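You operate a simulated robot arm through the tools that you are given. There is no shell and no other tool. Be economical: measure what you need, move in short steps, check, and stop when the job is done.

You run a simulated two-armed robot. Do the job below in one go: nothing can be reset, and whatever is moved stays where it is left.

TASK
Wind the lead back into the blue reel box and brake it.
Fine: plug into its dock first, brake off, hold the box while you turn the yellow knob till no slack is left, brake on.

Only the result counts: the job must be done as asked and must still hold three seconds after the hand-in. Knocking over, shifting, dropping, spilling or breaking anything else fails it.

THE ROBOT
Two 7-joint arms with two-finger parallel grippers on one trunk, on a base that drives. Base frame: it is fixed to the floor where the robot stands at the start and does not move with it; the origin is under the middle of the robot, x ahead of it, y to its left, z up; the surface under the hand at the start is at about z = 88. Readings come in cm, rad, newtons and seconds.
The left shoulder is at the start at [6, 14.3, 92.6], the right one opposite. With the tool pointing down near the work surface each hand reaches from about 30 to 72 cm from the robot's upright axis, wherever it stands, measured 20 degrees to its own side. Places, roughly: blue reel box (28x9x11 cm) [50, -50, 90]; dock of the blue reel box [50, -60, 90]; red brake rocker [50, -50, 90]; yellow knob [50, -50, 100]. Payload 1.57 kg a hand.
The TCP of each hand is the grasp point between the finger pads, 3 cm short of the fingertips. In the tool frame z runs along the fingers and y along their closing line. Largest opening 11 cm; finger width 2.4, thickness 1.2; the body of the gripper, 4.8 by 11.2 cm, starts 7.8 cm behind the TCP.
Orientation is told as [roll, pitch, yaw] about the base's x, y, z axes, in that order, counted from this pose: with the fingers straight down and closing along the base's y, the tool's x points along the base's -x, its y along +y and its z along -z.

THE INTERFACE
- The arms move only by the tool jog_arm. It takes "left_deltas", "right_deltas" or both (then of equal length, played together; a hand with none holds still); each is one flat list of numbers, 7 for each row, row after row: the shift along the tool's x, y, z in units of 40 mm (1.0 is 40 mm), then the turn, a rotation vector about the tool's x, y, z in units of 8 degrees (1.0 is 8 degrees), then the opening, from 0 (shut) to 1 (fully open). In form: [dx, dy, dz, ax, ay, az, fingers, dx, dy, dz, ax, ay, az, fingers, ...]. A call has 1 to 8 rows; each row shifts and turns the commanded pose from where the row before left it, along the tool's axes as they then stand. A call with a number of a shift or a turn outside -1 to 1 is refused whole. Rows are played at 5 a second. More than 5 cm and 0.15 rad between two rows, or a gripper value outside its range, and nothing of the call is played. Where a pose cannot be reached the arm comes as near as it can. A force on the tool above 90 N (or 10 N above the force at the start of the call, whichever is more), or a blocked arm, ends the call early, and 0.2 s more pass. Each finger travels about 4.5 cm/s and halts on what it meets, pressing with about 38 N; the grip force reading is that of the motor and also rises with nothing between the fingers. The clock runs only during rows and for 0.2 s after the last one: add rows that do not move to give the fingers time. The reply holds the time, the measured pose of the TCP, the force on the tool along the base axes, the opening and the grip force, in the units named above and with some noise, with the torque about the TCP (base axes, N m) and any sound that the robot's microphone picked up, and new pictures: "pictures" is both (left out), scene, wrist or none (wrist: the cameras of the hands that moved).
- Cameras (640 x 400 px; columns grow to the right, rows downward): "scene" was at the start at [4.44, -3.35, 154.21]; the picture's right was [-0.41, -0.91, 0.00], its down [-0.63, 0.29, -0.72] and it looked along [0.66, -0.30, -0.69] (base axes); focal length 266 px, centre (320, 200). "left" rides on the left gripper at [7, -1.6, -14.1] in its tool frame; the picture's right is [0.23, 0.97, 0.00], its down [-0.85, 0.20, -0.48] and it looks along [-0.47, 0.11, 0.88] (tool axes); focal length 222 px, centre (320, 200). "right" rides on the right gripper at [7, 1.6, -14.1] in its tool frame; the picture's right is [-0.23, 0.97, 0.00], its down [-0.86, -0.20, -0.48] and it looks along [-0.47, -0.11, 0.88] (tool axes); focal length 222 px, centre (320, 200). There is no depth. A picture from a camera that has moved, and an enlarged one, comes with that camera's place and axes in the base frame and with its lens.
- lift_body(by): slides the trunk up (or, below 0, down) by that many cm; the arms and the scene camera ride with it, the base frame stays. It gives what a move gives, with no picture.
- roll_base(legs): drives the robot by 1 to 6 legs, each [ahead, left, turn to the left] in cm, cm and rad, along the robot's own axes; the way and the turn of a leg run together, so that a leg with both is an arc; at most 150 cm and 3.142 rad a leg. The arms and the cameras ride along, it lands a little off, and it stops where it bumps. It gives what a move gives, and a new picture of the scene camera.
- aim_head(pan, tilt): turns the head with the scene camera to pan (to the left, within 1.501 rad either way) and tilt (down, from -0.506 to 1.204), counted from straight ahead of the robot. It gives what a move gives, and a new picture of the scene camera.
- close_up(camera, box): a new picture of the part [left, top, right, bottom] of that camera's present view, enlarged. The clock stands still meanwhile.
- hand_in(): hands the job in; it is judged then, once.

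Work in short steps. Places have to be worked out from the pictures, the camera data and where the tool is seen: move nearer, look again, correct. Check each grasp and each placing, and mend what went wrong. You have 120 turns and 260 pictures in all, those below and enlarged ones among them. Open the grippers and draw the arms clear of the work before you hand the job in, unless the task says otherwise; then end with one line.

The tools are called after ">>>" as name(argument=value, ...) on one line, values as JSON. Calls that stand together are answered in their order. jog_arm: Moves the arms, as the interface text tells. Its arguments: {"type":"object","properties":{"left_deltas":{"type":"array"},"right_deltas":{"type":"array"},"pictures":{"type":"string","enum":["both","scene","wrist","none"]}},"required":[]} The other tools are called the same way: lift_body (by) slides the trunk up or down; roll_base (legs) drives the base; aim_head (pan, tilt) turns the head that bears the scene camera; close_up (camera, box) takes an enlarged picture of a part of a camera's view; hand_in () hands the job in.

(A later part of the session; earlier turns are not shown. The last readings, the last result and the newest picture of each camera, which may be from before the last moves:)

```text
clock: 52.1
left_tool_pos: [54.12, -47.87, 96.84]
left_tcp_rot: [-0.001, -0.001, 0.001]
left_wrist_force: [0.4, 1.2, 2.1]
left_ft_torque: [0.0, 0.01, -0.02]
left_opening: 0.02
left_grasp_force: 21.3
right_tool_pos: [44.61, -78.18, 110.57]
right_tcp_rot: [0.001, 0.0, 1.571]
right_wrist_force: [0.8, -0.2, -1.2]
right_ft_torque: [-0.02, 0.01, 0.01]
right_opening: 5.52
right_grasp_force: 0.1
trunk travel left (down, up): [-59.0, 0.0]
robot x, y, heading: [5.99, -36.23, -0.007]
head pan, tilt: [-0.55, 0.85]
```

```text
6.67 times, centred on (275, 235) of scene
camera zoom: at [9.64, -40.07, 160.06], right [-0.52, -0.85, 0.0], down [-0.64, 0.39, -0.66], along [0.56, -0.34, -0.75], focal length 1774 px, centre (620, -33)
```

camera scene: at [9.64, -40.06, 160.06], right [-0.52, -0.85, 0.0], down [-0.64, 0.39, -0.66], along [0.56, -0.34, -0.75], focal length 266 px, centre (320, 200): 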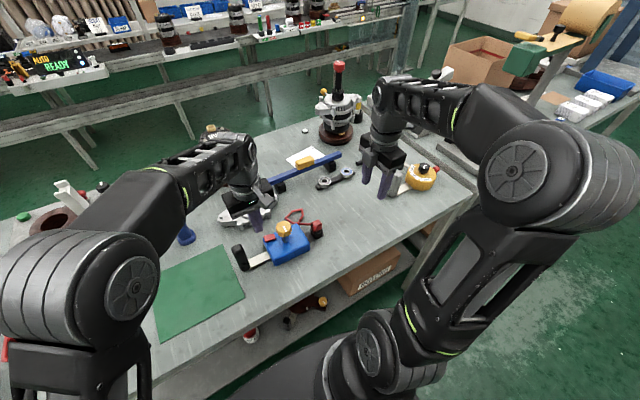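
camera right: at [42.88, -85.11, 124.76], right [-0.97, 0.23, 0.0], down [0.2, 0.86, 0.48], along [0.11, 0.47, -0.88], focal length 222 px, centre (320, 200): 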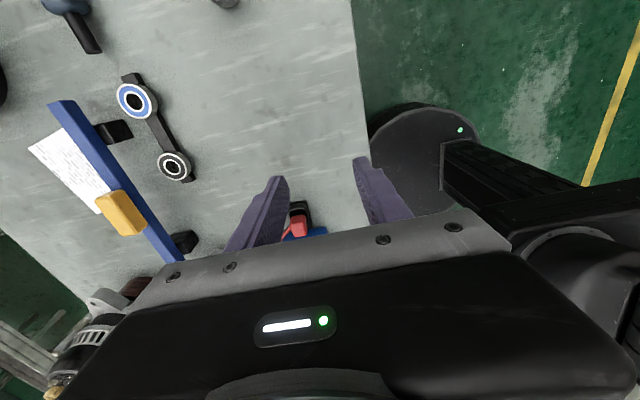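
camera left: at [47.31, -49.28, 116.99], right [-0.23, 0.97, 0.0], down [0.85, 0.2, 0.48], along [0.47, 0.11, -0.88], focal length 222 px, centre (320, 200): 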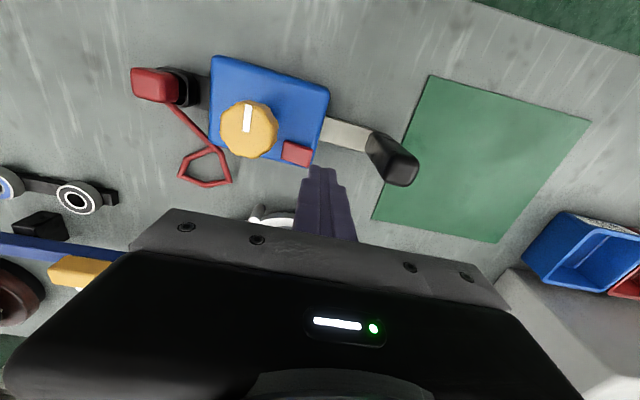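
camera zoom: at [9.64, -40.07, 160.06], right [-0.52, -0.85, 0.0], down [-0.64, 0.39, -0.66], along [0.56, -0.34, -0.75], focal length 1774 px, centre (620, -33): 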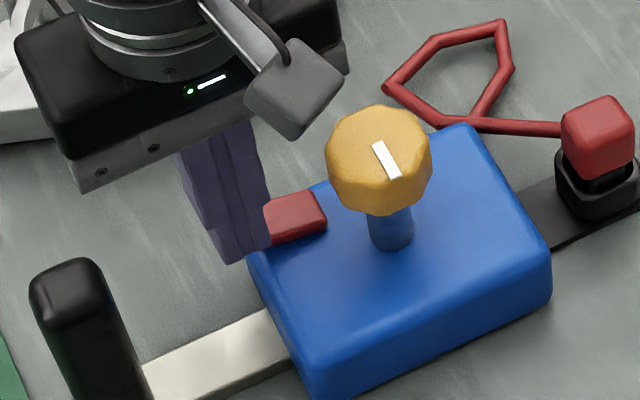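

A slight 2 N upward force begins. I press a few millimetres more.

>>> jog_arm(left_deltas=[0, 0, 0.06, 0, 0, 0, 0, 0, 0, 0.06, 0, 0, 0, 0, 0, 0, 0, 0, 0, 0, 0], pictures="none")

>>> close_up(camera="scene", box=[245, 215, 295, 252])

```text
clock: 53.0
left_tool_pos: [54.21, -48.09, 96.4]
left_tcp_rot: [0.0, 0.001, 0.003]
left_wrist_force: [-0.8, 0.0, -0.1]
left_ft_torque: [-0.04, 0.04, 0.0]
left_opening: 0.02
left_grasp_force: 21.0
right_tool_pos: [44.44, -78.33, 110.61]
right_tcp_rot: [0.0, 0.001, 1.571]
right_wrist_force: [0.0, -0.3, -0.5]
right_ft_torque: [0.0, 0.0, -0.03]
right_opening: 5.51
right_grasp_force: 0.0
trunk travel left (down, up): [-59.0, 0.0]
robot x, y, heading: [6.05, -36.16, 0.004]
head pan, tilt: [-0.55, 0.85]
```

```text
10.81 times, centred on (270, 234) of scene
camera zoom: at [9.66, -40.1, 160.05], right [-0.52, -0.85, 0.0], down [-0.64, 0.39, -0.66], along [0.56, -0.34, -0.75], focal length 2877 px, centre (860, -162)
```

zoom: 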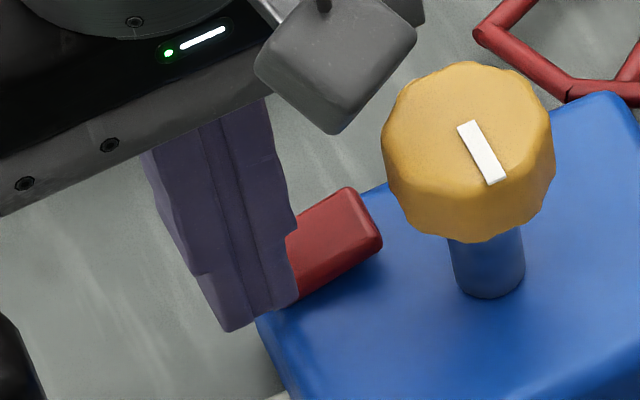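

The rocker now slopes the other way: −y end up, +y end down. I lift the left hand to confirm.

>>> jog_arm(left_deltas=[0, 0, -0.5, 0, 0, 0, 0, 0, 0, -0.9, 0, 0, 0, 0, 0, 0.3, -0.9, 0, 0, 0, 0], pictures="none")

>>> close_up(camera="scene", box=[235, 205, 315, 265])

>>> close_up(camera="left", box=[180, 50, 420, 200])

```text
clock: 53.8
left_tool_pos: [54.15, -46.66, 105.7]
left_tcp_rot: [0.001, 0.0, 0.0]
left_wrist_force: [-0.2, 0.1, -0.2]
left_ft_torque: [-0.02, -0.04, 0.03]
left_opening: 0.0
left_grasp_force: 21.7
right_tool_pos: [44.39, -78.2, 110.55]
right_tcp_rot: [0.0, -0.001, 1.571]
right_wrist_force: [-0.4, 0.0, 0.0]
right_ft_torque: [0.0, 0.03, 0.03]
right_opening: 5.51
right_grasp_force: 0.0
trunk travel left (down, up): [-59.0, 0.0]
robot x, y, heading: [5.95, -35.98, 0.001]
head pan, tilt: [-0.55, 0.85]
```

```text
6.67 times, centred on (275, 235) of scene
camera zoom: at [9.61, -40.02, 160.05], right [-0.52, -0.85, 0.0], down [-0.64, 0.39, -0.66], along [0.56, -0.34, -0.75], focal length 1774 px, centre (620, -33)
```

zoom: 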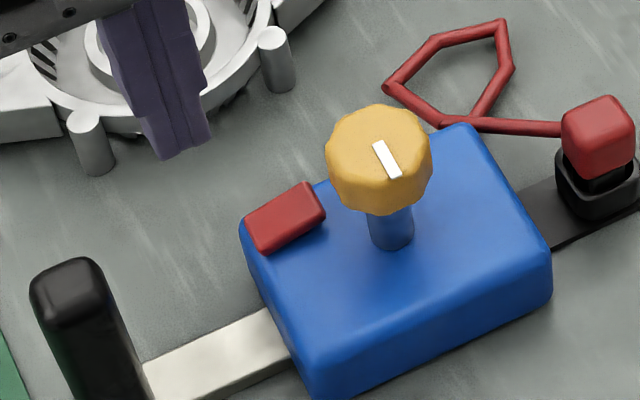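

```text
2.67 times, centred on (300, 125) of left
camera zoom: at [47.22, -48.31, 119.76], right [-0.23, 0.97, 0.0], down [0.85, 0.2, 0.48], along [0.47, 0.11, -0.88], focal length 592 px, centre (373, 400)
```

zoom: 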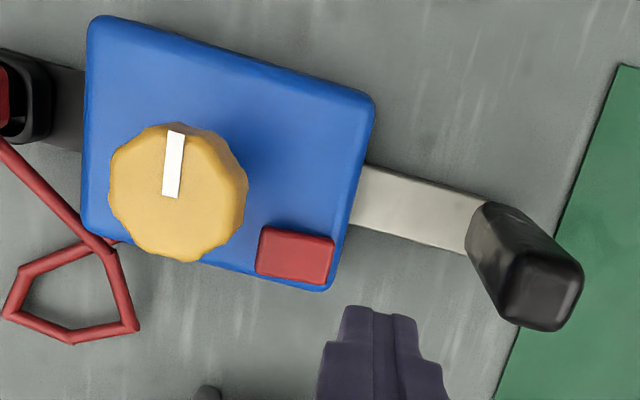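

Brake rocker flipped. Now the left hand goes over the handle (≈[52.2,-41]) and turns to yaw −90° so it stays out of the right hand's way.

>>> jog_arm(left_deltas=[0.25, 0.7, -0.7, 0, 0, 0, 0.3, 0.24, 0.7, -0.7, 0, 0, 0, 0.6, 0, 0, 0, 0, 0, 1, 0.6, 0, 0, 0, 0, 0, 1, 0.6, 0, 0, 0, 0, 0, 1, 0.6, 0, 0, 0, 0, 0, 1, 0.6, 0, 0, 0, 0, 0, 1, 0.6, 0, 0, 0, 0, 0, 1, 0.6], pictures="none")

>>> jog_arm(left_deltas=[0, 0, 0, 0, 0, 1, 0.6, 0, 0, 0, 0, 0, 1, 0.6, 0, 0, 0, 0, 0, 1, 0.6, 0, 0, 0, 0, 0, 1, 0.6, 0, 0, 0, 0, 0, 1, 0.6, 0, 0, 0, 0, 0, 0.25, 0.6], pictures="both")

>>> close_up(camera="scene", box=[205, 195, 305, 280])

```text
clock: 55.5
left_tool_pos: [52.15, -41.1, 111.28]
left_tcp_rot: [0.0, 0.0, -0.839]
left_wrist_force: [-0.1, 0.5, -0.4]
left_ft_torque: [-0.02, 0.02, 0.01]
left_opening: 6.6
left_grasp_force: 0.0
right_tool_pos: [44.35, -78.42, 110.65]
right_tcp_rot: [0.0, 0.001, 1.57]
right_wrist_force: [-0.1, -0.6, -0.1]
right_ft_torque: [0.02, 0.0, 0.02]
right_opening: 5.49
right_grasp_force: 0.1
trunk travel left (down, up): [-59.0, 0.0]
robot x, y, heading: [6.04, -36.2, 0.002]
head pan, tilt: [-0.55, 0.85]
```

```text
clock: 57.0
left_tool_pos: [52.24, -41.25, 111.29]
left_tcp_rot: [0.001, 0.001, -1.572]
left_wrist_force: [0.0, -0.8, 0.1]
left_ft_torque: [0.01, -0.01, 0.01]
left_opening: 6.58
left_grasp_force: 0.0
right_tool_pos: [44.44, -78.25, 110.47]
right_tcp_rot: [0.0, 0.001, 1.571]
right_wrist_force: [-0.3, -0.2, -0.3]
right_ft_torque: [0.03, 0.0, 0.02]
right_opening: 5.49
right_grasp_force: 0.1
trunk travel left (down, up): [-59.0, 0.0]
robot x, y, heading: [5.69, -36.26, 0.007]
head pan, tilt: [-0.55, 0.85]
camera scene: at [9.66, -40.1, 160.05], right [-0.52, -0.85, 0.0], down [-0.64, 0.39, -0.66], along [0.56, -0.34, -0.75], focal length 266 px, centre (320, 200)
camera left: at [50.68, -34.14, 125.33], right [0.97, 0.23, 0.0], down [0.2, -0.86, 0.48], along [0.11, -0.47, -0.88], focal length 222 px, centre (320, 200)
```

scene: 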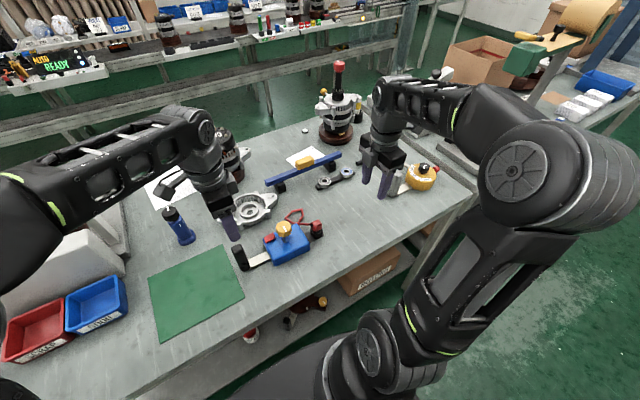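
left: 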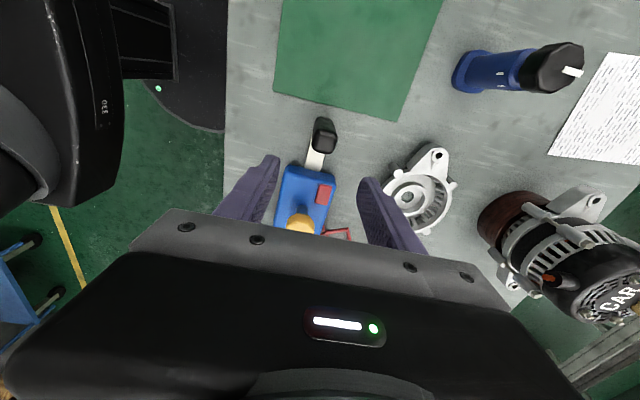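

```text
4.71 times, centred on (255, 238) of scene
camera zoom: at [9.66, -40.1, 160.05], right [-0.52, -0.85, 0.0], down [-0.64, 0.39, -0.66], along [0.56, -0.34, -0.75], focal length 1252 px, centre (626, 24)
```

zoom: 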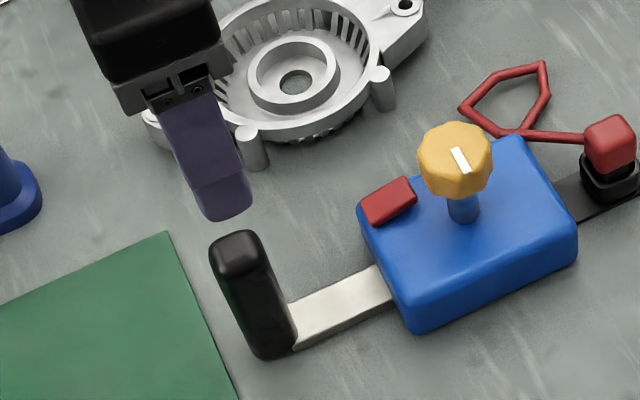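

The handle sits at ≈[52.4,-40.7]. I descend with open fingers to TCP z≈95.6 and grip along x.

>>> jog_arm(left_deltas=[0.12, 0, 0.8, 0, 0, 0, 0.6, 0, 0, 0.9, 0, 0, 0, 0.6, 0, 0, 0.9, 0, 0, 0, 0.6, 0, 0, 0.7, 0, 0, 0, 0.6, 0, 0, 0.6, 0, 0, 0, 0.6], pictures="wrist")

>>> close_up(camera="scene", box=[205, 195, 305, 280])

```text
clock: 58.1
left_tool_pos: [52.29, -40.78, 95.48]
left_tcp_rot: [0.0, 0.001, -1.571]
left_wrist_force: [1.0, -0.3, -0.5]
left_ft_torque: [0.01, 0.0, -0.01]
left_opening: 6.59
left_grasp_force: 0.2
right_tool_pos: [44.36, -78.24, 110.6]
right_tcp_rot: [-0.001, 0.0, 1.572]
right_wrist_force: [-0.6, 0.1, -0.7]
right_ft_torque: [0.03, -0.02, 0.01]
right_opening: 5.5
right_grasp_force: 0.0
trunk travel left (down, up): [-59.0, 0.0]
robot x, y, heading: [5.82, -36.13, 0.002]
head pan, tilt: [-0.55, 0.85]
camera left: at [50.64, -33.69, 109.57], right [0.97, 0.23, 0.0], down [0.2, -0.85, 0.48], along [0.11, -0.47, -0.88], focal length 222 px, centre (320, 200)
```

left: 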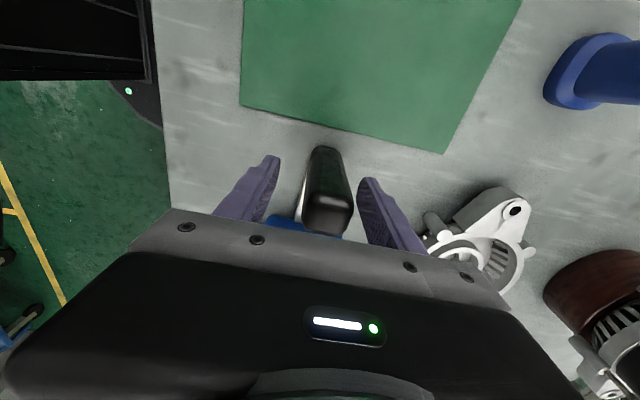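

```text
4.71 times, centred on (255, 238) of scene
camera zoom: at [9.7, -40.11, 160.05], right [-0.52, -0.85, 0.0], down [-0.64, 0.39, -0.66], along [0.56, -0.34, -0.75], focal length 1252 px, centre (626, 24)
```

zoom: 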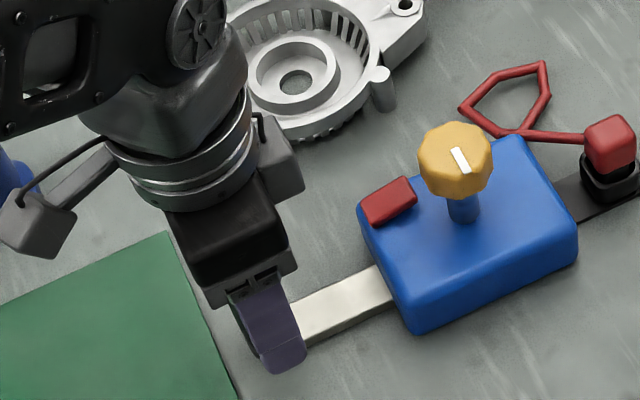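

Handle centred between the fingers. I close the left gripper on it.

>>> jog_arm(left_deltas=[0, 0, 0, 0, 0, 0, 0.4, 0, 0, 0, 0, 0, 0, 0.3, 0, 0, 0, 0, 0, 0, 0.2, 0, 0, 0, 0, 0, 0, 0.1, 0, 0, 0, 0, 0, 0, 0], pictures="wrist")

```text
clock: 59.4
left_tool_pos: [52.18, -40.77, 95.5]
left_tcp_rot: [0.0, 0.001, -1.572]
left_wrist_force: [-1.0, -0.8, 0.0]
left_ft_torque: [-0.05, -0.11, -0.26]
left_opening: 2.99
left_grasp_force: 37.5
right_tool_pos: [44.35, -78.29, 110.52]
right_tcp_rot: [-0.001, 0.002, 1.571]
right_wrist_force: [-0.5, 0.0, -1.0]
right_ft_torque: [-0.02, -0.02, 0.02]
right_opening: 5.5
right_grasp_force: 0.1
trunk travel left (down, up): [-59.0, 0.0]
robot x, y, heading: [6.28, -36.17, 0.004]
head pan, tilt: [-0.55, 0.85]
camera left: at [50.57, -33.72, 109.61], right [0.97, 0.23, 0.0], down [0.2, -0.85, 0.48], along [0.11, -0.47, -0.88], focal length 222 px, centre (320, 200)
```

left: 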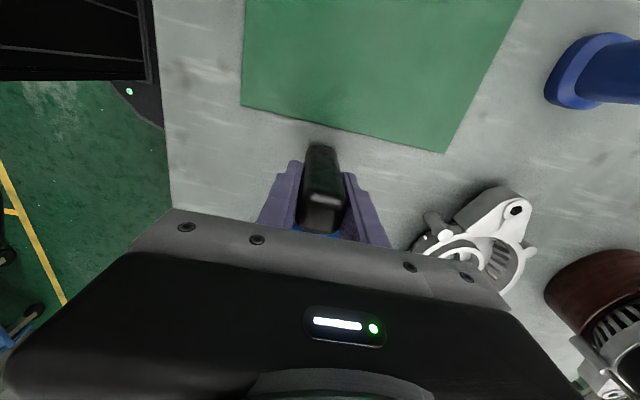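

Handle held at 2.99 cm. Now the right hand moves above the knob at ≈[51.6,-53.2], staying at z≈110.

>>> jog_arm(right_deltas=[-1, -0.3, 0, 0, 0, 0, 0.65, -1, -0.3, 0, 0, 0, 0, 0.65, -1, -0.3, 0, 0, 0, 0, 0.65, -1, -0.3, 0, 0, 0, 0, 0.65, -1, -0.3, 0, 0, 0, 0, 0.65, -1, -0.3, 0, 0, 0, 0, 0.65, -0.27, 0, 0, 0, 0, 0, 0.65], pictures="both")

>>> close_up(camera="right", box=[220, 80, 420, 230])

```text
clock: 61.0
left_tool_pos: [52.25, -40.71, 95.5]
left_tcp_rot: [0.001, 0.0, -1.569]
left_wrist_force: [-1.3, 0.1, 0.8]
left_ft_torque: [0.11, -0.09, -0.12]
left_opening: 2.98
left_grasp_force: 37.6
right_tool_pos: [51.85, -53.23, 110.56]
right_tcp_rot: [0.0, 0.0, 1.568]
right_wrist_force: [0.6, -0.1, 0.7]
right_ft_torque: [0.0, 0.01, 0.01]
right_opening: 7.15
right_grasp_force: 0.1
trunk travel left (down, up): [-59.0, 0.0]
robot x, y, heading: [5.97, -35.95, 0.002]
head pan, tilt: [-0.55, 0.85]
camera scene: at [9.66, -40.09, 160.05], right [-0.52, -0.85, 0.0], down [-0.64, 0.39, -0.66], along [0.56, -0.34, -0.75], focal length 266 px, centre (320, 200)
camera right: at [50.24, -60.16, 124.75], right [-0.97, 0.23, 0.0], down [0.2, 0.85, 0.48], along [0.11, 0.47, -0.88], focal length 222 px, centre (320, 200)
```

scene: 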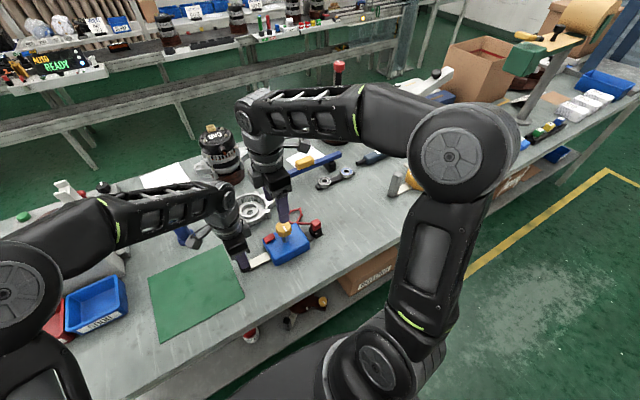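
right: 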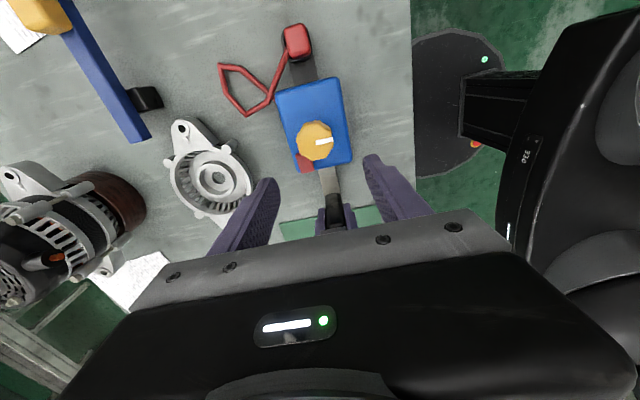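

```text
2.67 times, centred on (320, 155) of right
camera zoom: at [50.24, -60.16, 124.75], right [-0.97, 0.23, 0.0], down [0.2, 0.85, 0.48], along [0.11, 0.47, -0.88], focal length 592 px, centre (320, 320)
```

zoom: 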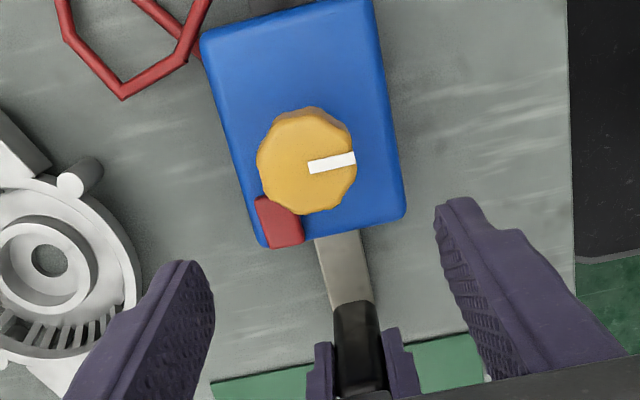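

Combining all views, the knob is centred at ≈[52.0,-54.0] with top ≈99.9. I descend to TCP z≈99.2 (tips above the rocker) and look before closing.

>>> jog_arm(right_deltas=[0.19, -0.04, 0.8, 0, 0, 0, 0.65, 0, 0, 0.9, 0, 0, 0, 0.65, 0, 0, 0.7, 0, 0, 0, 0.65, 0, 0, 0.43, 0, 0, 0, 0.65], pictures="wrist")

>>> close_up(camera="right", box=[220, 100, 420, 250])

>>> close_up(camera="scene", box=[235, 190, 335, 270])

```text
clock: 62.0
left_tool_pos: [52.12, -40.75, 95.49]
left_tcp_rot: [0.0, -0.001, -1.568]
left_wrist_force: [0.3, 0.9, 0.4]
left_ft_torque: [0.09, 0.09, -0.16]
left_opening: 2.99
left_grasp_force: 38.0
right_tool_pos: [51.91, -54.04, 99.25]
right_tcp_rot: [0.002, 0.0, 1.571]
right_wrist_force: [-0.1, 0.1, 0.0]
right_ft_torque: [0.02, 0.02, -0.02]
right_opening: 7.16
right_grasp_force: 0.1
trunk travel left (down, up): [-59.0, 0.0]
robot x, y, heading: [5.68, -35.92, 0.005]
head pan, tilt: [-0.55, 0.85]
camera right: at [50.35, -60.95, 113.39], right [-0.97, 0.23, 0.0], down [0.2, 0.85, 0.48], along [0.11, 0.47, -0.88], focal length 222 px, centre (320, 200)
```

right: 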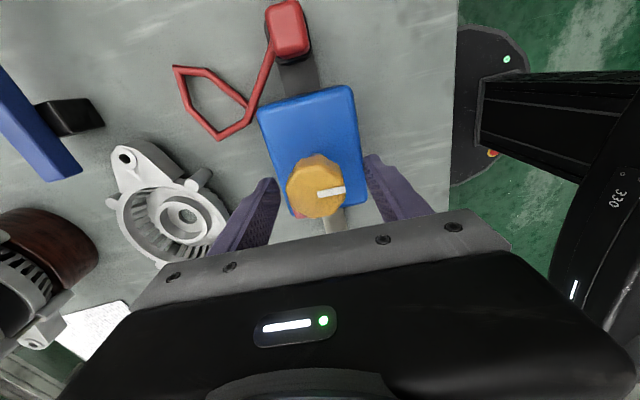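

```text
2.67 times, centred on (320, 175) of right
camera zoom: at [50.35, -60.95, 113.39], right [-0.97, 0.23, 0.0], down [0.2, 0.85, 0.48], along [0.11, 0.47, -0.88], focal length 592 px, centre (320, 267)
```

zoom: 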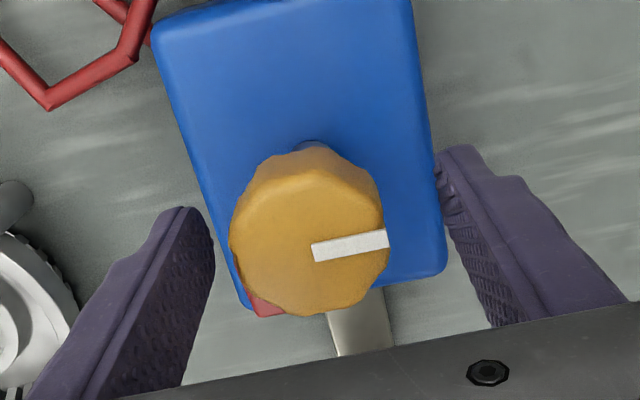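

```text
5.00 times, centred on (285, 230) of scene
camera zoom: at [9.67, -40.08, 160.05], right [-0.52, -0.85, 0.0], down [-0.64, 0.39, -0.66], along [0.56, -0.34, -0.75], focal length 1330 px, centre (495, 50)
```

zoom: 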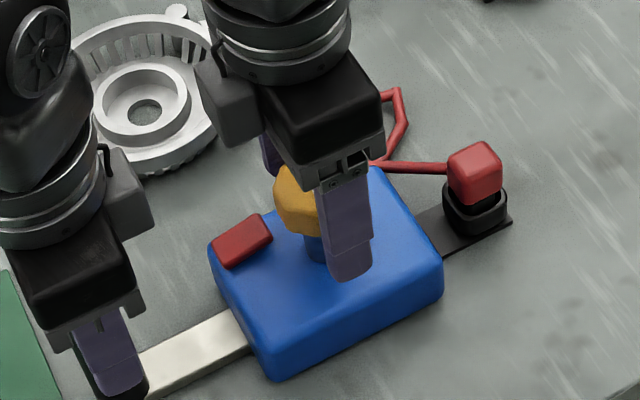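

The knob is centred within ~3 mm of the TCP. I correct +x slightly and close on the knob.

>>> jog_arm(right_deltas=[0, -0.07, 0, 0, 0, 0, 0.55, 0, 0, 0, 0, 0, 0, 0.4, 0, 0, 0, 0, 0, 0, 0.3, 0, 0, 0, 0, 0, 0, 0.2, 0, 0, 0, 0, 0, 0, 0.1], pictures="wrist")

>>> close_up(camera="right", box=[160, 60, 420, 230])

```text
clock: 63.1
left_tool_pos: [52.12, -40.65, 95.59]
left_tcp_rot: [-0.001, -0.001, -1.568]
left_wrist_force: [-0.5, 2.2, -0.5]
left_ft_torque: [-0.02, 0.02, -0.08]
left_opening: 2.96
left_grasp_force: 37.8
right_tool_pos: [52.2, -53.96, 99.23]
right_tcp_rot: [0.001, 0.001, 1.568]
right_wrist_force: [-0.6, -1.4, 0.1]
right_ft_torque: [0.02, 0.03, 0.0]
right_opening: 4.31
right_grasp_force: 38.3
trunk travel left (down, up): [-59.0, 0.0]
robot x, y, heading: [5.81, -36.04, 0.001]
head pan, tilt: [-0.55, 0.85]
camera right: at [50.64, -60.92, 113.42], right [-0.97, 0.23, 0.0], down [0.2, 0.85, 0.48], along [0.11, 0.47, -0.88], focal length 222 px, centre (320, 200)
```

right: 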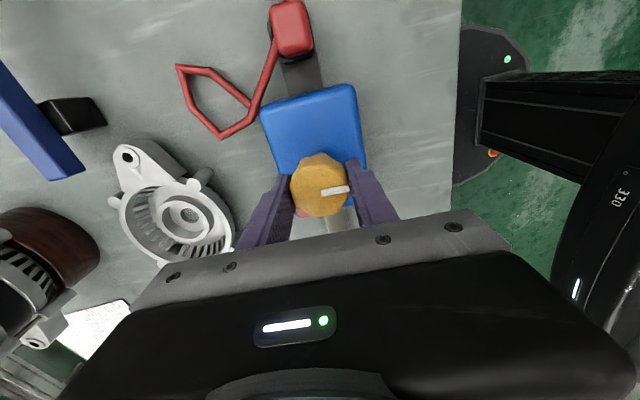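

```text
2.35 times, centred on (290, 145) of right
camera zoom: at [50.64, -60.92, 113.42], right [-0.97, 0.23, 0.0], down [0.2, 0.85, 0.48], along [0.11, 0.47, -0.88], focal length 523 px, centre (391, 329)
```

zoom: 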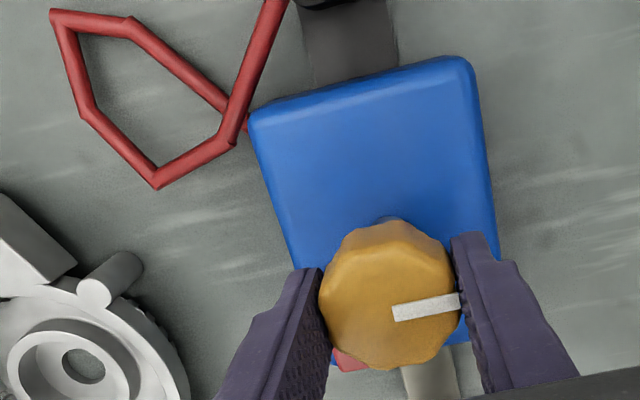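

Knob gripped at 4.31 cm. I test-turn it clockwise by 32° and watch the lead and the torque.

>>> jog_arm(right_deltas=[0, 0, 0, 0, 0, 1, 0.1, 0, 0, 0, 0, 0, 1, 0.1, 0, 0, 0, 0, 0, 1, 0.1, 0, 0, 0, 0, 0, 1, 0.1], pictures="wrist")

>>> close_up(camera="scene", box=[235, 190, 335, 270])

```text
clock: 64.2
left_tool_pos: [52.29, -40.69, 95.52]
left_tcp_rot: [0.0, -0.001, -1.571]
left_wrist_force: [-5.3, 4.1, 4.3]
left_ft_torque: [-0.41, -0.21, -0.66]
left_opening: 2.98
left_grasp_force: 38.2
right_tool_pos: [52.26, -54.1, 99.22]
right_tcp_rot: [0.0, 0.0, 1.008]
right_wrist_force: [4.5, -3.6, -2.8]
right_ft_torque: [-0.05, -0.11, 0.02]
right_opening: 4.32
right_grasp_force: 38.5
trunk travel left (down, up): [-59.0, 0.0]
robot x, y, heading: [5.76, -36.2, -0.001]
head pan, tilt: [-0.55, 0.85]
camera right: at [47.2, -59.02, 113.42], right [-0.7, 0.71, 0.0], down [0.62, 0.62, 0.48], along [0.34, 0.34, -0.88], focal length 222 px, centre (320, 200)
```

right: 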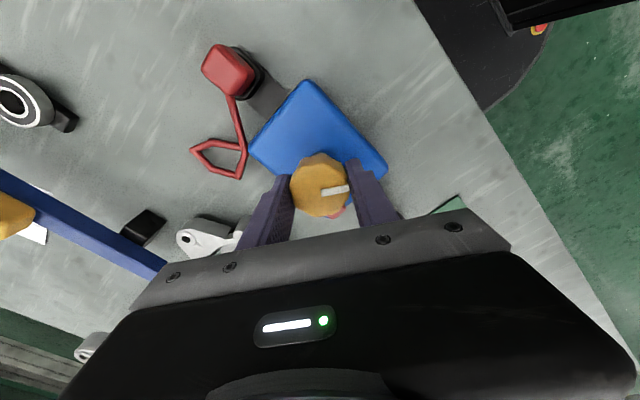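

```text
5.00 times, centred on (285, 230) of scene
camera zoom: at [9.69, -40.1, 160.04], right [-0.52, -0.85, 0.0], down [-0.64, 0.39, -0.66], along [0.56, -0.34, -0.75], focal length 1330 px, centre (495, 50)
```

zoom: 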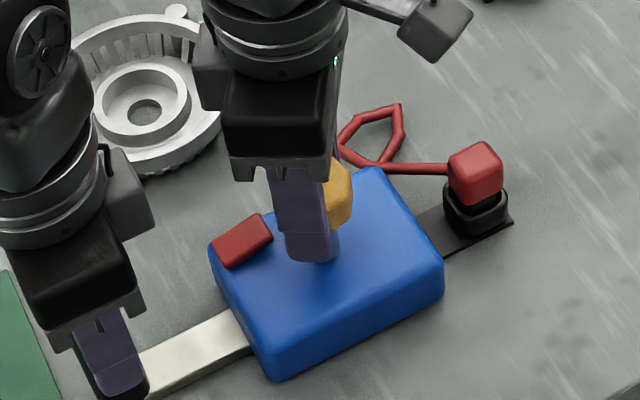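

The loop of lead has shrunk, so clockwise winds in and the knob turns with little torque. I continue another 64°.

>>> jog_arm(right_deltas=[0, 0, 0, 0, 0, 1, 0.1, 0, 0, 0, 0, 0, 1, 0.1, 0, 0, 0, 0, 0, 1, 0.1, 0, 0, 0, 0, 0, 1, 0.1, 0, 0, 0, 0, 0, 1, 0.1, 0, 0, 0, 0, 0, 1, 0.1, 0, 0, 0, 0, 0, 1, 0.1, 0, 0, 0, 0, 0, 0.6, 0.1], pictures="both")

>>> close_up(camera="scene", box=[235, 190, 335, 270])

```text
clock: 66.0
left_tool_pos: [52.19, -40.66, 95.52]
left_tcp_rot: [0.0, 0.002, -1.569]
left_wrist_force: [-8.8, 9.8, 8.4]
left_ft_torque: [-0.72, -0.12, -1.13]
left_opening: 2.99
left_grasp_force: 37.9
right_tool_pos: [52.25, -54.08, 99.19]
right_tcp_rot: [-0.001, 0.001, -0.052]
right_wrist_force: [9.0, -13.0, -3.1]
right_ft_torque: [-0.25, -0.14, 0.03]
right_opening: 4.32
right_grasp_force: 37.9
trunk travel left (down, up): [-59.0, 0.0]
robot x, y, heading: [5.96, -35.97, 0.002]
head pan, tilt: [-0.55, 0.85]
camera scene: at [9.65, -40.14, 160.05], right [-0.52, -0.85, 0.0], down [-0.64, 0.39, -0.66], along [0.56, -0.34, -0.75], focal length 266 px, centre (320, 200)
camera right: at [45.37, -52.04, 113.43], right [0.28, 0.96, 0.0], down [0.84, -0.24, 0.48], along [0.46, -0.13, -0.88], focal length 222 px, centre (320, 200)
```

scene: 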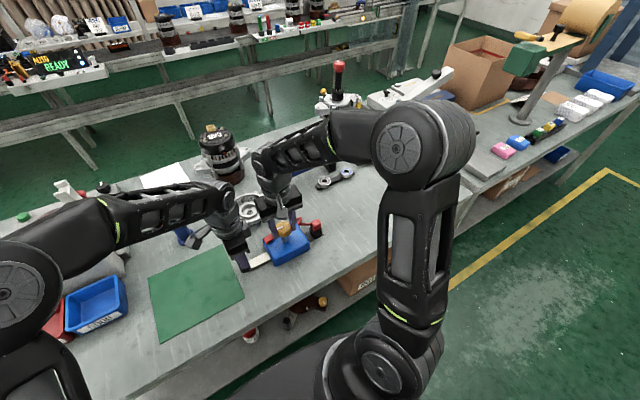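
right: 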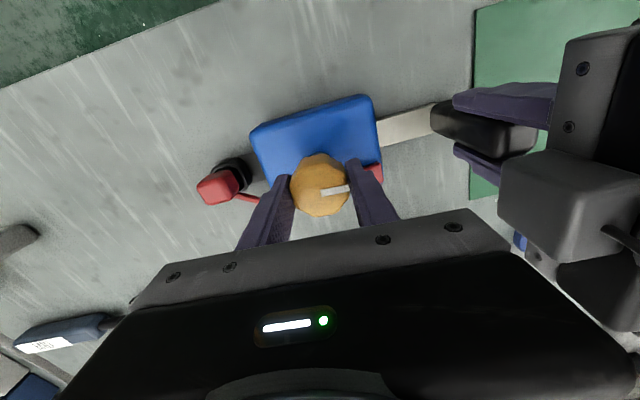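

```text
5.00 times, centred on (285, 230) of scene
camera zoom: at [9.65, -40.14, 160.05], right [-0.52, -0.85, 0.0], down [-0.64, 0.39, -0.66], along [0.56, -0.34, -0.75], focal length 1330 px, centre (495, 50)
```

zoom: 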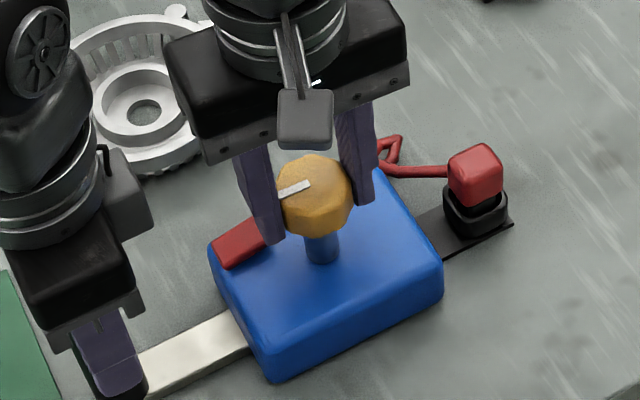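

It winds well. I open, lift clear, and turn the hand back for a fresh bite (range limited so the wrist stays clear of the left hand).

>>> jog_arm(right_deltas=[0, 0, 0, 0, 0, 0, 0.65, 0, 0, 0, 0, 0, 0, 0.65, -0.03, -0.05, -0.9, 0, 0, 0, 0.65, 0, 0, 0, 0, 0, -1, 0.65, 0, 0, 0, 0, 0, -1, 0.65, 0, 0, 0, 0, 0, -1, 0.65, 0, 0, 0, 0, 0, -1, 0.65, 0, 0, 0, 0, 0, -1, 0.65], pictures="none")

>>> jog_arm(right_deltas=[0, 0, 0, 0, 0, -1, 0.65, 0, 0, 0, 0, 0, -1, 0.65, 0, 0, 0, 0, 0, -1, 0.65, 0, 0, 0, 0, 0, -1, 0.65, 0, 0, 0, 0, 0, -1, 0.65, 0, 0, 0, 0, 0, -1, 0.65, 0, 0, 0, 0, 0, -1, 0.65, 0, 0, 0, 0, 0, -1, 0.65], pictures="none")

>>> jog_arm(right_deltas=[0, 0, 0, 0, 0, -1, 0.65, 0, 0, 0, 0, 0, -1, 0.65, 0, 0, 0, 0, 0, -1, 0.65, 0, 0, 0, 0, 0, -1, 0.65, 0, 0, 0, 0, 0, -1, 0.65, 0, 0, 0, 0, 0, -1, 0.65, 0, 0, 0, 0, 0, -1, 0.65], pictures="both")

```text
clock: 67.8
left_tool_pos: [52.2, -40.66, 95.41]
left_tcp_rot: [0.0, 0.0, -1.568]
left_wrist_force: [0.0, 0.1, 0.9]
left_ft_torque: [-0.11, -0.01, -0.13]
left_opening: 3.0
left_grasp_force: 37.9
right_tool_pos: [52.27, -54.18, 102.8]
right_tcp_rot: [0.0, 0.001, 0.651]
right_wrist_force: [-0.3, 0.3, 0.1]
right_ft_torque: [0.0, -0.03, -0.01]
right_opening: 7.15
right_grasp_force: 0.1
trunk travel left (down, up): [-59.0, 0.0]
robot x, y, heading: [5.87, -36.28, 0.003]
head pan, tilt: [-0.55, 0.85]
```

```text
clock: 69.5
left_tool_pos: [52.21, -40.67, 95.6]
left_tcp_rot: [-0.001, 0.001, -1.569]
left_wrist_force: [-0.7, -0.6, 0.5]
left_ft_torque: [-0.3, 0.03, -0.17]
left_opening: 2.99
left_grasp_force: 37.6
right_tool_pos: [52.4, -54.2, 102.87]
right_tcp_rot: [0.0, 0.0, 1.768]
right_wrist_force: [0.0, 0.2, -1.0]
right_ft_torque: [0.01, 0.01, -0.01]
right_opening: 7.15
right_grasp_force: 0.0
trunk travel left (down, up): [-59.0, 0.0]
robot x, y, heading: [6.49, -36.12, 0.002]
head pan, tilt: [-0.55, 0.85]
```

```text
clock: 71.2
left_tool_pos: [52.13, -40.71, 95.63]
left_tcp_rot: [-0.001, -0.001, -1.57]
left_wrist_force: [-0.7, -0.7, 0.5]
left_ft_torque: [-0.19, 0.0, -0.21]
left_opening: 2.97
left_grasp_force: 38.2
right_tool_pos: [52.25, -54.11, 102.78]
right_tcp_rot: [0.0, 0.0, 2.746]
right_wrist_force: [0.9, -0.4, 0.3]
right_ft_torque: [0.0, 0.02, 0.02]
right_opening: 7.12
right_grasp_force: 0.1
trunk travel left (down, up): [-59.0, 0.0]
robot x, y, heading: [6.13, -36.33, 0.0]
head pan, tilt: [-0.55, 0.85]
camera scene: at [9.66, -40.1, 160.05], right [-0.52, -0.85, 0.0], down [-0.64, 0.39, -0.66], along [0.56, -0.34, -0.75], focal length 266 px, centre (320, 200)
camera right: at [58.18, -58.35, 117.01], right [-0.58, -0.81, 0.0], down [-0.71, 0.51, 0.48], along [-0.39, 0.28, -0.88], focal length 222 px, centre (320, 200)
```

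scene: 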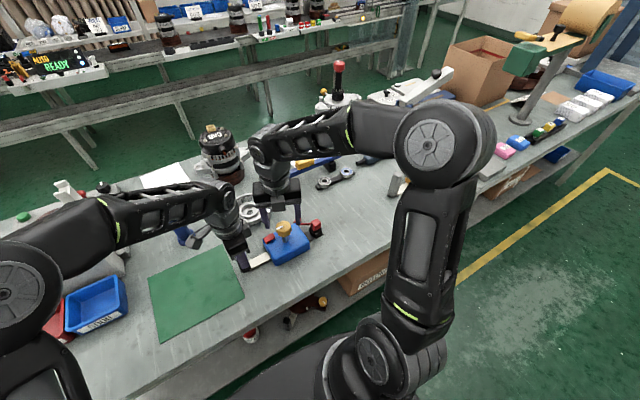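
right: 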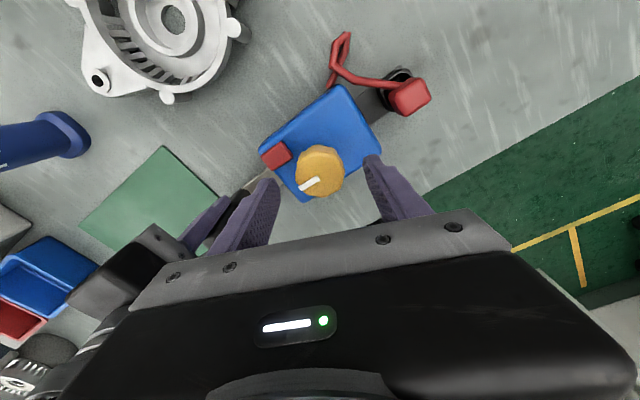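

Good, yaw 2.75 reached. I descend, grip and wind again.

>>> jog_arm(right_deltas=[0, 0, 0.9, 0, 0, 0, 0.65, 0, 0, 0, 0, 0, 0, 0.4, 0, 0, 0, 0, 0, 0, 0.2, 0, 0, 0, 0, 0, 0, 0.1, 0, 0, 0, 0, 0, 0, 0.1], pictures="none")

>>> jog_arm(right_deltas=[0, 0, 0, 0, 0, 1, 0.1, 0, 0, 0, 0, 0, 1, 0.1, 0, 0, 0, 0, 0, 1, 0.1, 0, 0, 0, 0, 0, 1, 0.1, 0, 0, 0, 0, 0, 1, 0.1, 0, 0, 0, 0, 0, 1, 0.1, 0, 0, 0, 0, 0, 1, 0.1], pictures="wrist")

```text
clock: 72.3
left_tool_pos: [52.29, -40.79, 95.62]
left_tcp_rot: [-0.001, 0.0, -1.571]
left_wrist_force: [-0.8, -2.3, 0.4]
left_ft_torque: [0.5, -0.02, -0.13]
left_opening: 2.96
left_grasp_force: 38.1
right_tool_pos: [52.28, -54.25, 99.24]
right_tcp_rot: [0.0, 0.001, 2.743]
right_wrist_force: [0.9, 1.9, -0.7]
right_ft_torque: [0.02, -0.18, 0.01]
right_opening: 4.23
right_grasp_force: 30.4
trunk travel left (down, up): [-59.0, 0.0]
robot x, y, heading: [6.06, -35.85, 0.005]
head pan, tilt: [-0.55, 0.85]
```

```text
clock: 74.0
left_tool_pos: [52.24, -40.67, 95.51]
left_tcp_rot: [0.001, -0.001, -1.569]
left_wrist_force: [1.9, 0.3, 0.2]
left_ft_torque: [-0.29, 0.12, 0.16]
left_opening: 2.97
left_grasp_force: 38.2
right_tool_pos: [52.4, -54.18, 99.29]
right_tcp_rot: [0.003, 0.002, 1.762]
right_wrist_force: [-2.9, -0.8, 0.2]
right_ft_torque: [-0.06, 0.02, 0.01]
right_opening: 4.22
right_grasp_force: 37.7
trunk travel left (down, up): [-59.0, 0.0]
robot x, y, heading: [6.11, -36.32, 0.005]
head pan, tilt: [-0.55, 0.85]
camera right: at [52.11, -61.34, 113.39], right [-1.0, 0.04, 0.0], down [0.03, 0.88, 0.48], along [0.02, 0.48, -0.88], focal length 222 px, centre (320, 200)
```

right: 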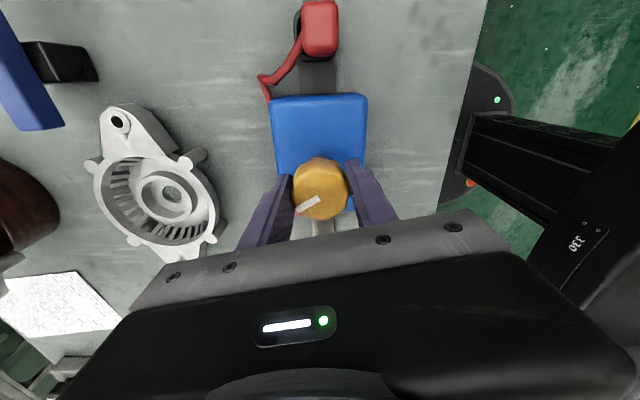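

Only a little slack remains and no resistance yet. I turn on in smaller portions, watching the torque.

>>> jog_arm(right_deltas=[0, 0, 0, 0, 0, 1, 0.1, 0, 0, 0, 0, 0, 1, 0.1, 0, 0, 0, 0, 0, 1, 0.1], pictures="wrist")

>>> close_up(camera="right", box=[200, 0, 400, 150])

```text
clock: 74.8
left_tool_pos: [52.25, -40.62, 95.55]
left_tcp_rot: [0.0, -0.001, -1.567]
left_wrist_force: [6.3, 1.6, 0.8]
left_ft_torque: [-0.17, 0.28, 0.71]
left_opening: 2.96
left_grasp_force: 38.2
right_tool_pos: [52.37, -54.12, 99.15]
right_tcp_rot: [0.002, 0.001, 1.345]
right_wrist_force: [-5.7, -0.4, -0.1]
right_ft_torque: [0.11, -0.08, 0.03]
right_opening: 4.24
right_grasp_force: 37.9
trunk travel left (down, up): [-59.0, 0.0]
robot x, y, heading: [5.86, -35.99, -0.002]
head pan, tilt: [-0.55, 0.85]
camera right: at [49.23, -60.6, 113.4], right [-0.9, 0.44, 0.0], down [0.39, 0.79, 0.48], along [0.21, 0.43, -0.88], focal length 222 px, centre (320, 200)
```

right: 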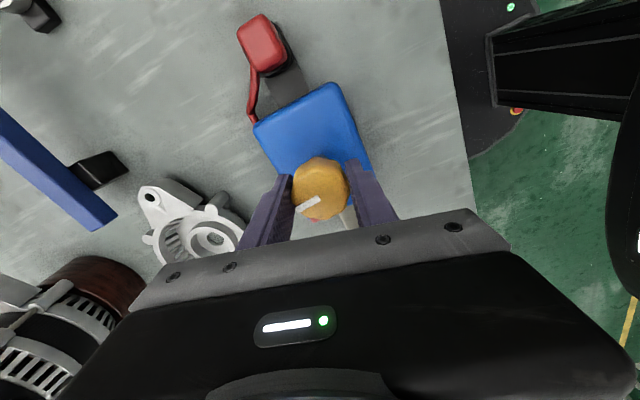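

```text
2.67 times, centred on (300, 75) of right
camera zoom: at [49.23, -60.6, 113.4], right [-0.9, 0.44, 0.0], down [0.39, 0.79, 0.48], along [0.21, 0.43, -0.88], focal length 592 px, centre (373, 533)
```

zoom: 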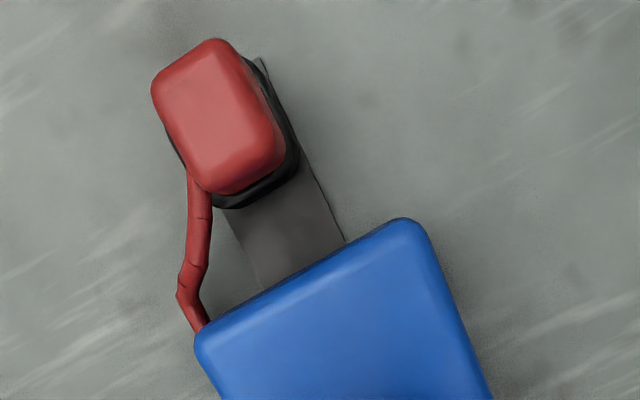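

A small kink is left in the lead. I turn 12° more and check.

>>> jog_arm(right_deltas=[0, 0, 0, 0, 0, 0.75, 0.1, 0, 0, 0, 0, 0, 0.75, 0.1], pictures="none")

>>> close_up(camera="right", box=[200, 0, 400, 150])

```text
clock: 75.3
left_tool_pos: [52.19, -40.64, 95.55]
left_tcp_rot: [-0.001, -0.001, -1.569]
left_wrist_force: [7.9, 2.3, 0.7]
left_ft_torque: [-0.18, 0.22, 0.99]
left_opening: 2.98
left_grasp_force: 38.5
right_tool_pos: [52.32, -54.11, 99.17]
right_tcp_rot: [0.002, -0.001, 1.134]
right_wrist_force: [-7.5, -2.9, -1.0]
right_ft_torque: [-0.01, 0.0, 0.02]
right_opening: 4.22
right_grasp_force: 38.5
trunk travel left (down, up): [-59.0, 0.0]
robot x, y, heading: [6.26, -36.28, -0.003]
head pan, tilt: [-0.55, 0.85]
```

```text
2.67 times, centred on (300, 75) of right
camera zoom: at [47.96, -59.8, 113.4], right [-0.79, 0.62, 0.0], down [0.54, 0.69, 0.48], along [0.29, 0.38, -0.88], focal length 592 px, centre (373, 533)
```

zoom: 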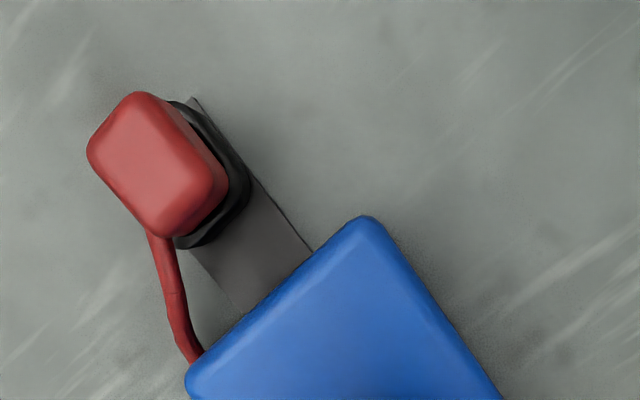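

Still a slight bow. I keep turning 10° at a time.

>>> jog_arm(right_deltas=[0, 0, 0, 0, 0, 0.6, 0.1, 0, 0, 0, 0, 0, 0.6, 0.1], pictures="none")

>>> close_up(camera="right", box=[180, 0, 380, 150])

```text
clock: 76.0
left_tool_pos: [52.23, -40.72, 95.56]
left_tcp_rot: [0.0, 0.0, -1.568]
left_wrist_force: [9.4, 2.5, 0.0]
left_ft_torque: [0.18, 0.22, 1.27]
left_opening: 2.97
left_grasp_force: 37.6
right_tool_pos: [52.2, -54.12, 99.2]
right_tcp_rot: [0.002, -0.001, 0.968]
right_wrist_force: [-9.4, -2.0, -0.1]
right_ft_torque: [-0.03, 0.12, 0.04]
right_opening: 4.24
right_grasp_force: 38.0
trunk travel left (down, up): [-59.0, 0.0]
robot x, y, heading: [5.84, -35.88, 0.002]
head pan, tilt: [-0.55, 0.85]
```

```text
2.67 times, centred on (280, 75) of right
camera zoom: at [47.09, -58.98, 113.4], right [-0.67, 0.74, 0.0], down [0.65, 0.59, 0.48], along [0.35, 0.32, -0.88], focal length 592 px, centre (427, 533)
```

zoom: 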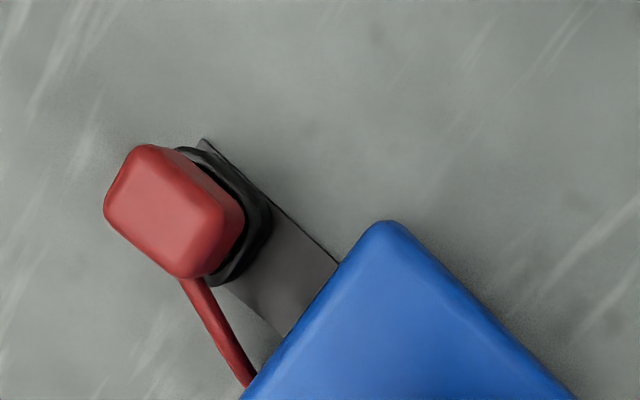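

The lead now looks straight. I zoom further to judge remaining slack and the plug seating.

>>> close_up(camera="right", box=[210, 45, 280, 150])

>>> close_up(camera="scene", box=[295, 205, 335, 250])

```text
3.81 times, centred on (245, 98) of right
camera zoom: at [47.09, -58.98, 113.4], right [-0.67, 0.74, 0.0], down [0.65, 0.59, 0.48], along [0.35, 0.32, -0.88], focal length 846 px, centre (606, 590)
```

zoom: 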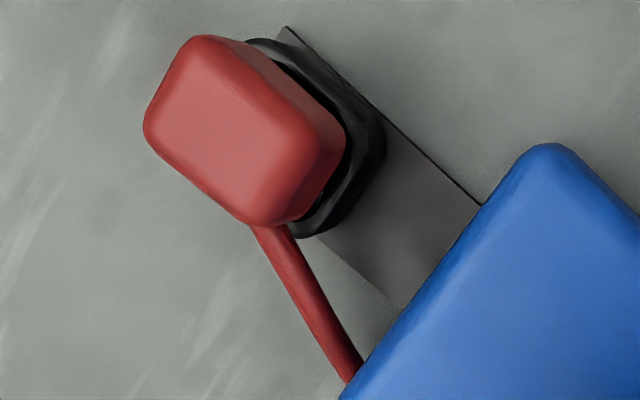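

```text
8.89 times, centred on (315, 228) of scene
camera zoom: at [9.7, -40.11, 160.05], right [-0.52, -0.85, 0.0], down [-0.64, 0.39, -0.66], along [0.56, -0.34, -0.75], focal length 2365 px, centre (364, -44)
```

zoom: 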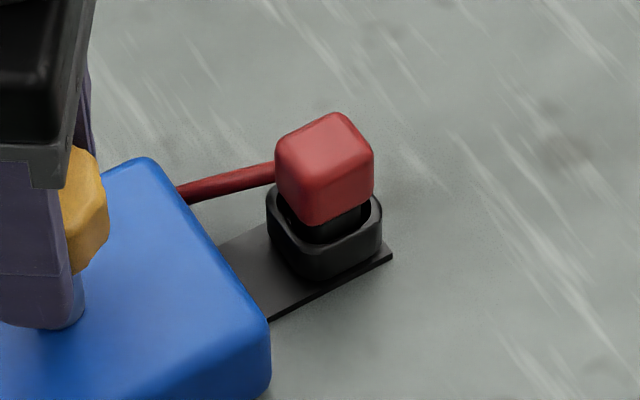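

Nearly taut. I turn a further 4° and check for a torque rise.

>>> jog_arm(right_deltas=[0, 0, 0, 0, 0, 0.5, 0.1], pictures="none")

>>> close_up(camera="right", box=[210, 45, 280, 150])

>>> close_up(camera="scene", box=[295, 205, 335, 250])

```text
clock: 76.3
left_tool_pos: [52.28, -40.72, 95.51]
left_tcp_rot: [0.0, 0.001, -1.57]
left_wrist_force: [10.3, 1.3, 0.8]
left_ft_torque: [0.13, 0.26, 1.39]
left_opening: 2.97
left_grasp_force: 37.9
right_tool_pos: [52.35, -54.24, 99.18]
right_tcp_rot: [0.002, 0.002, 0.9]
right_wrist_force: [-10.6, -1.4, -0.4]
right_ft_torque: [-0.15, 0.11, 0.03]
right_opening: 4.25
right_grasp_force: 37.8
trunk travel left (down, up): [-59.0, 0.0]
robot x, y, heading: [6.0, -35.89, 0.004]
head pan, tilt: [-0.55, 0.85]
```

```text
3.81 times, centred on (245, 98) of right
camera zoom: at [46.78, -58.61, 113.41], right [-0.62, 0.78, 0.0], down [0.69, 0.55, 0.48], along [0.37, 0.3, -0.88], focal length 846 px, centre (606, 590)
```

zoom: 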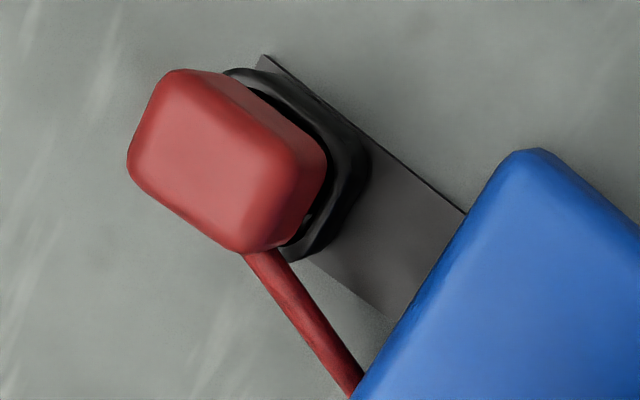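

```text
8.89 times, centred on (315, 228) of scene
camera zoom: at [9.7, -40.11, 160.04], right [-0.52, -0.85, 0.0], down [-0.64, 0.39, -0.66], along [0.56, -0.34, -0.75], focal length 2365 px, centre (364, -44)
```

zoom: 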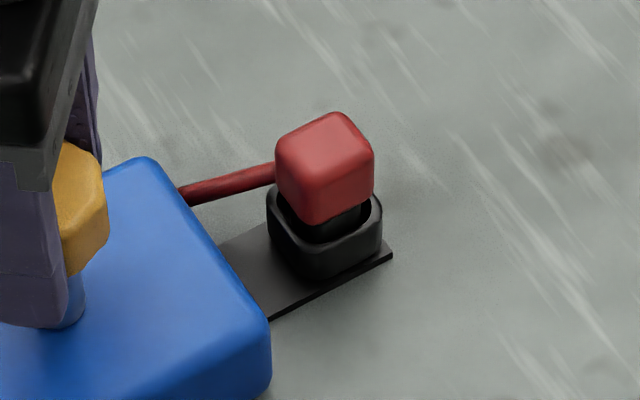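

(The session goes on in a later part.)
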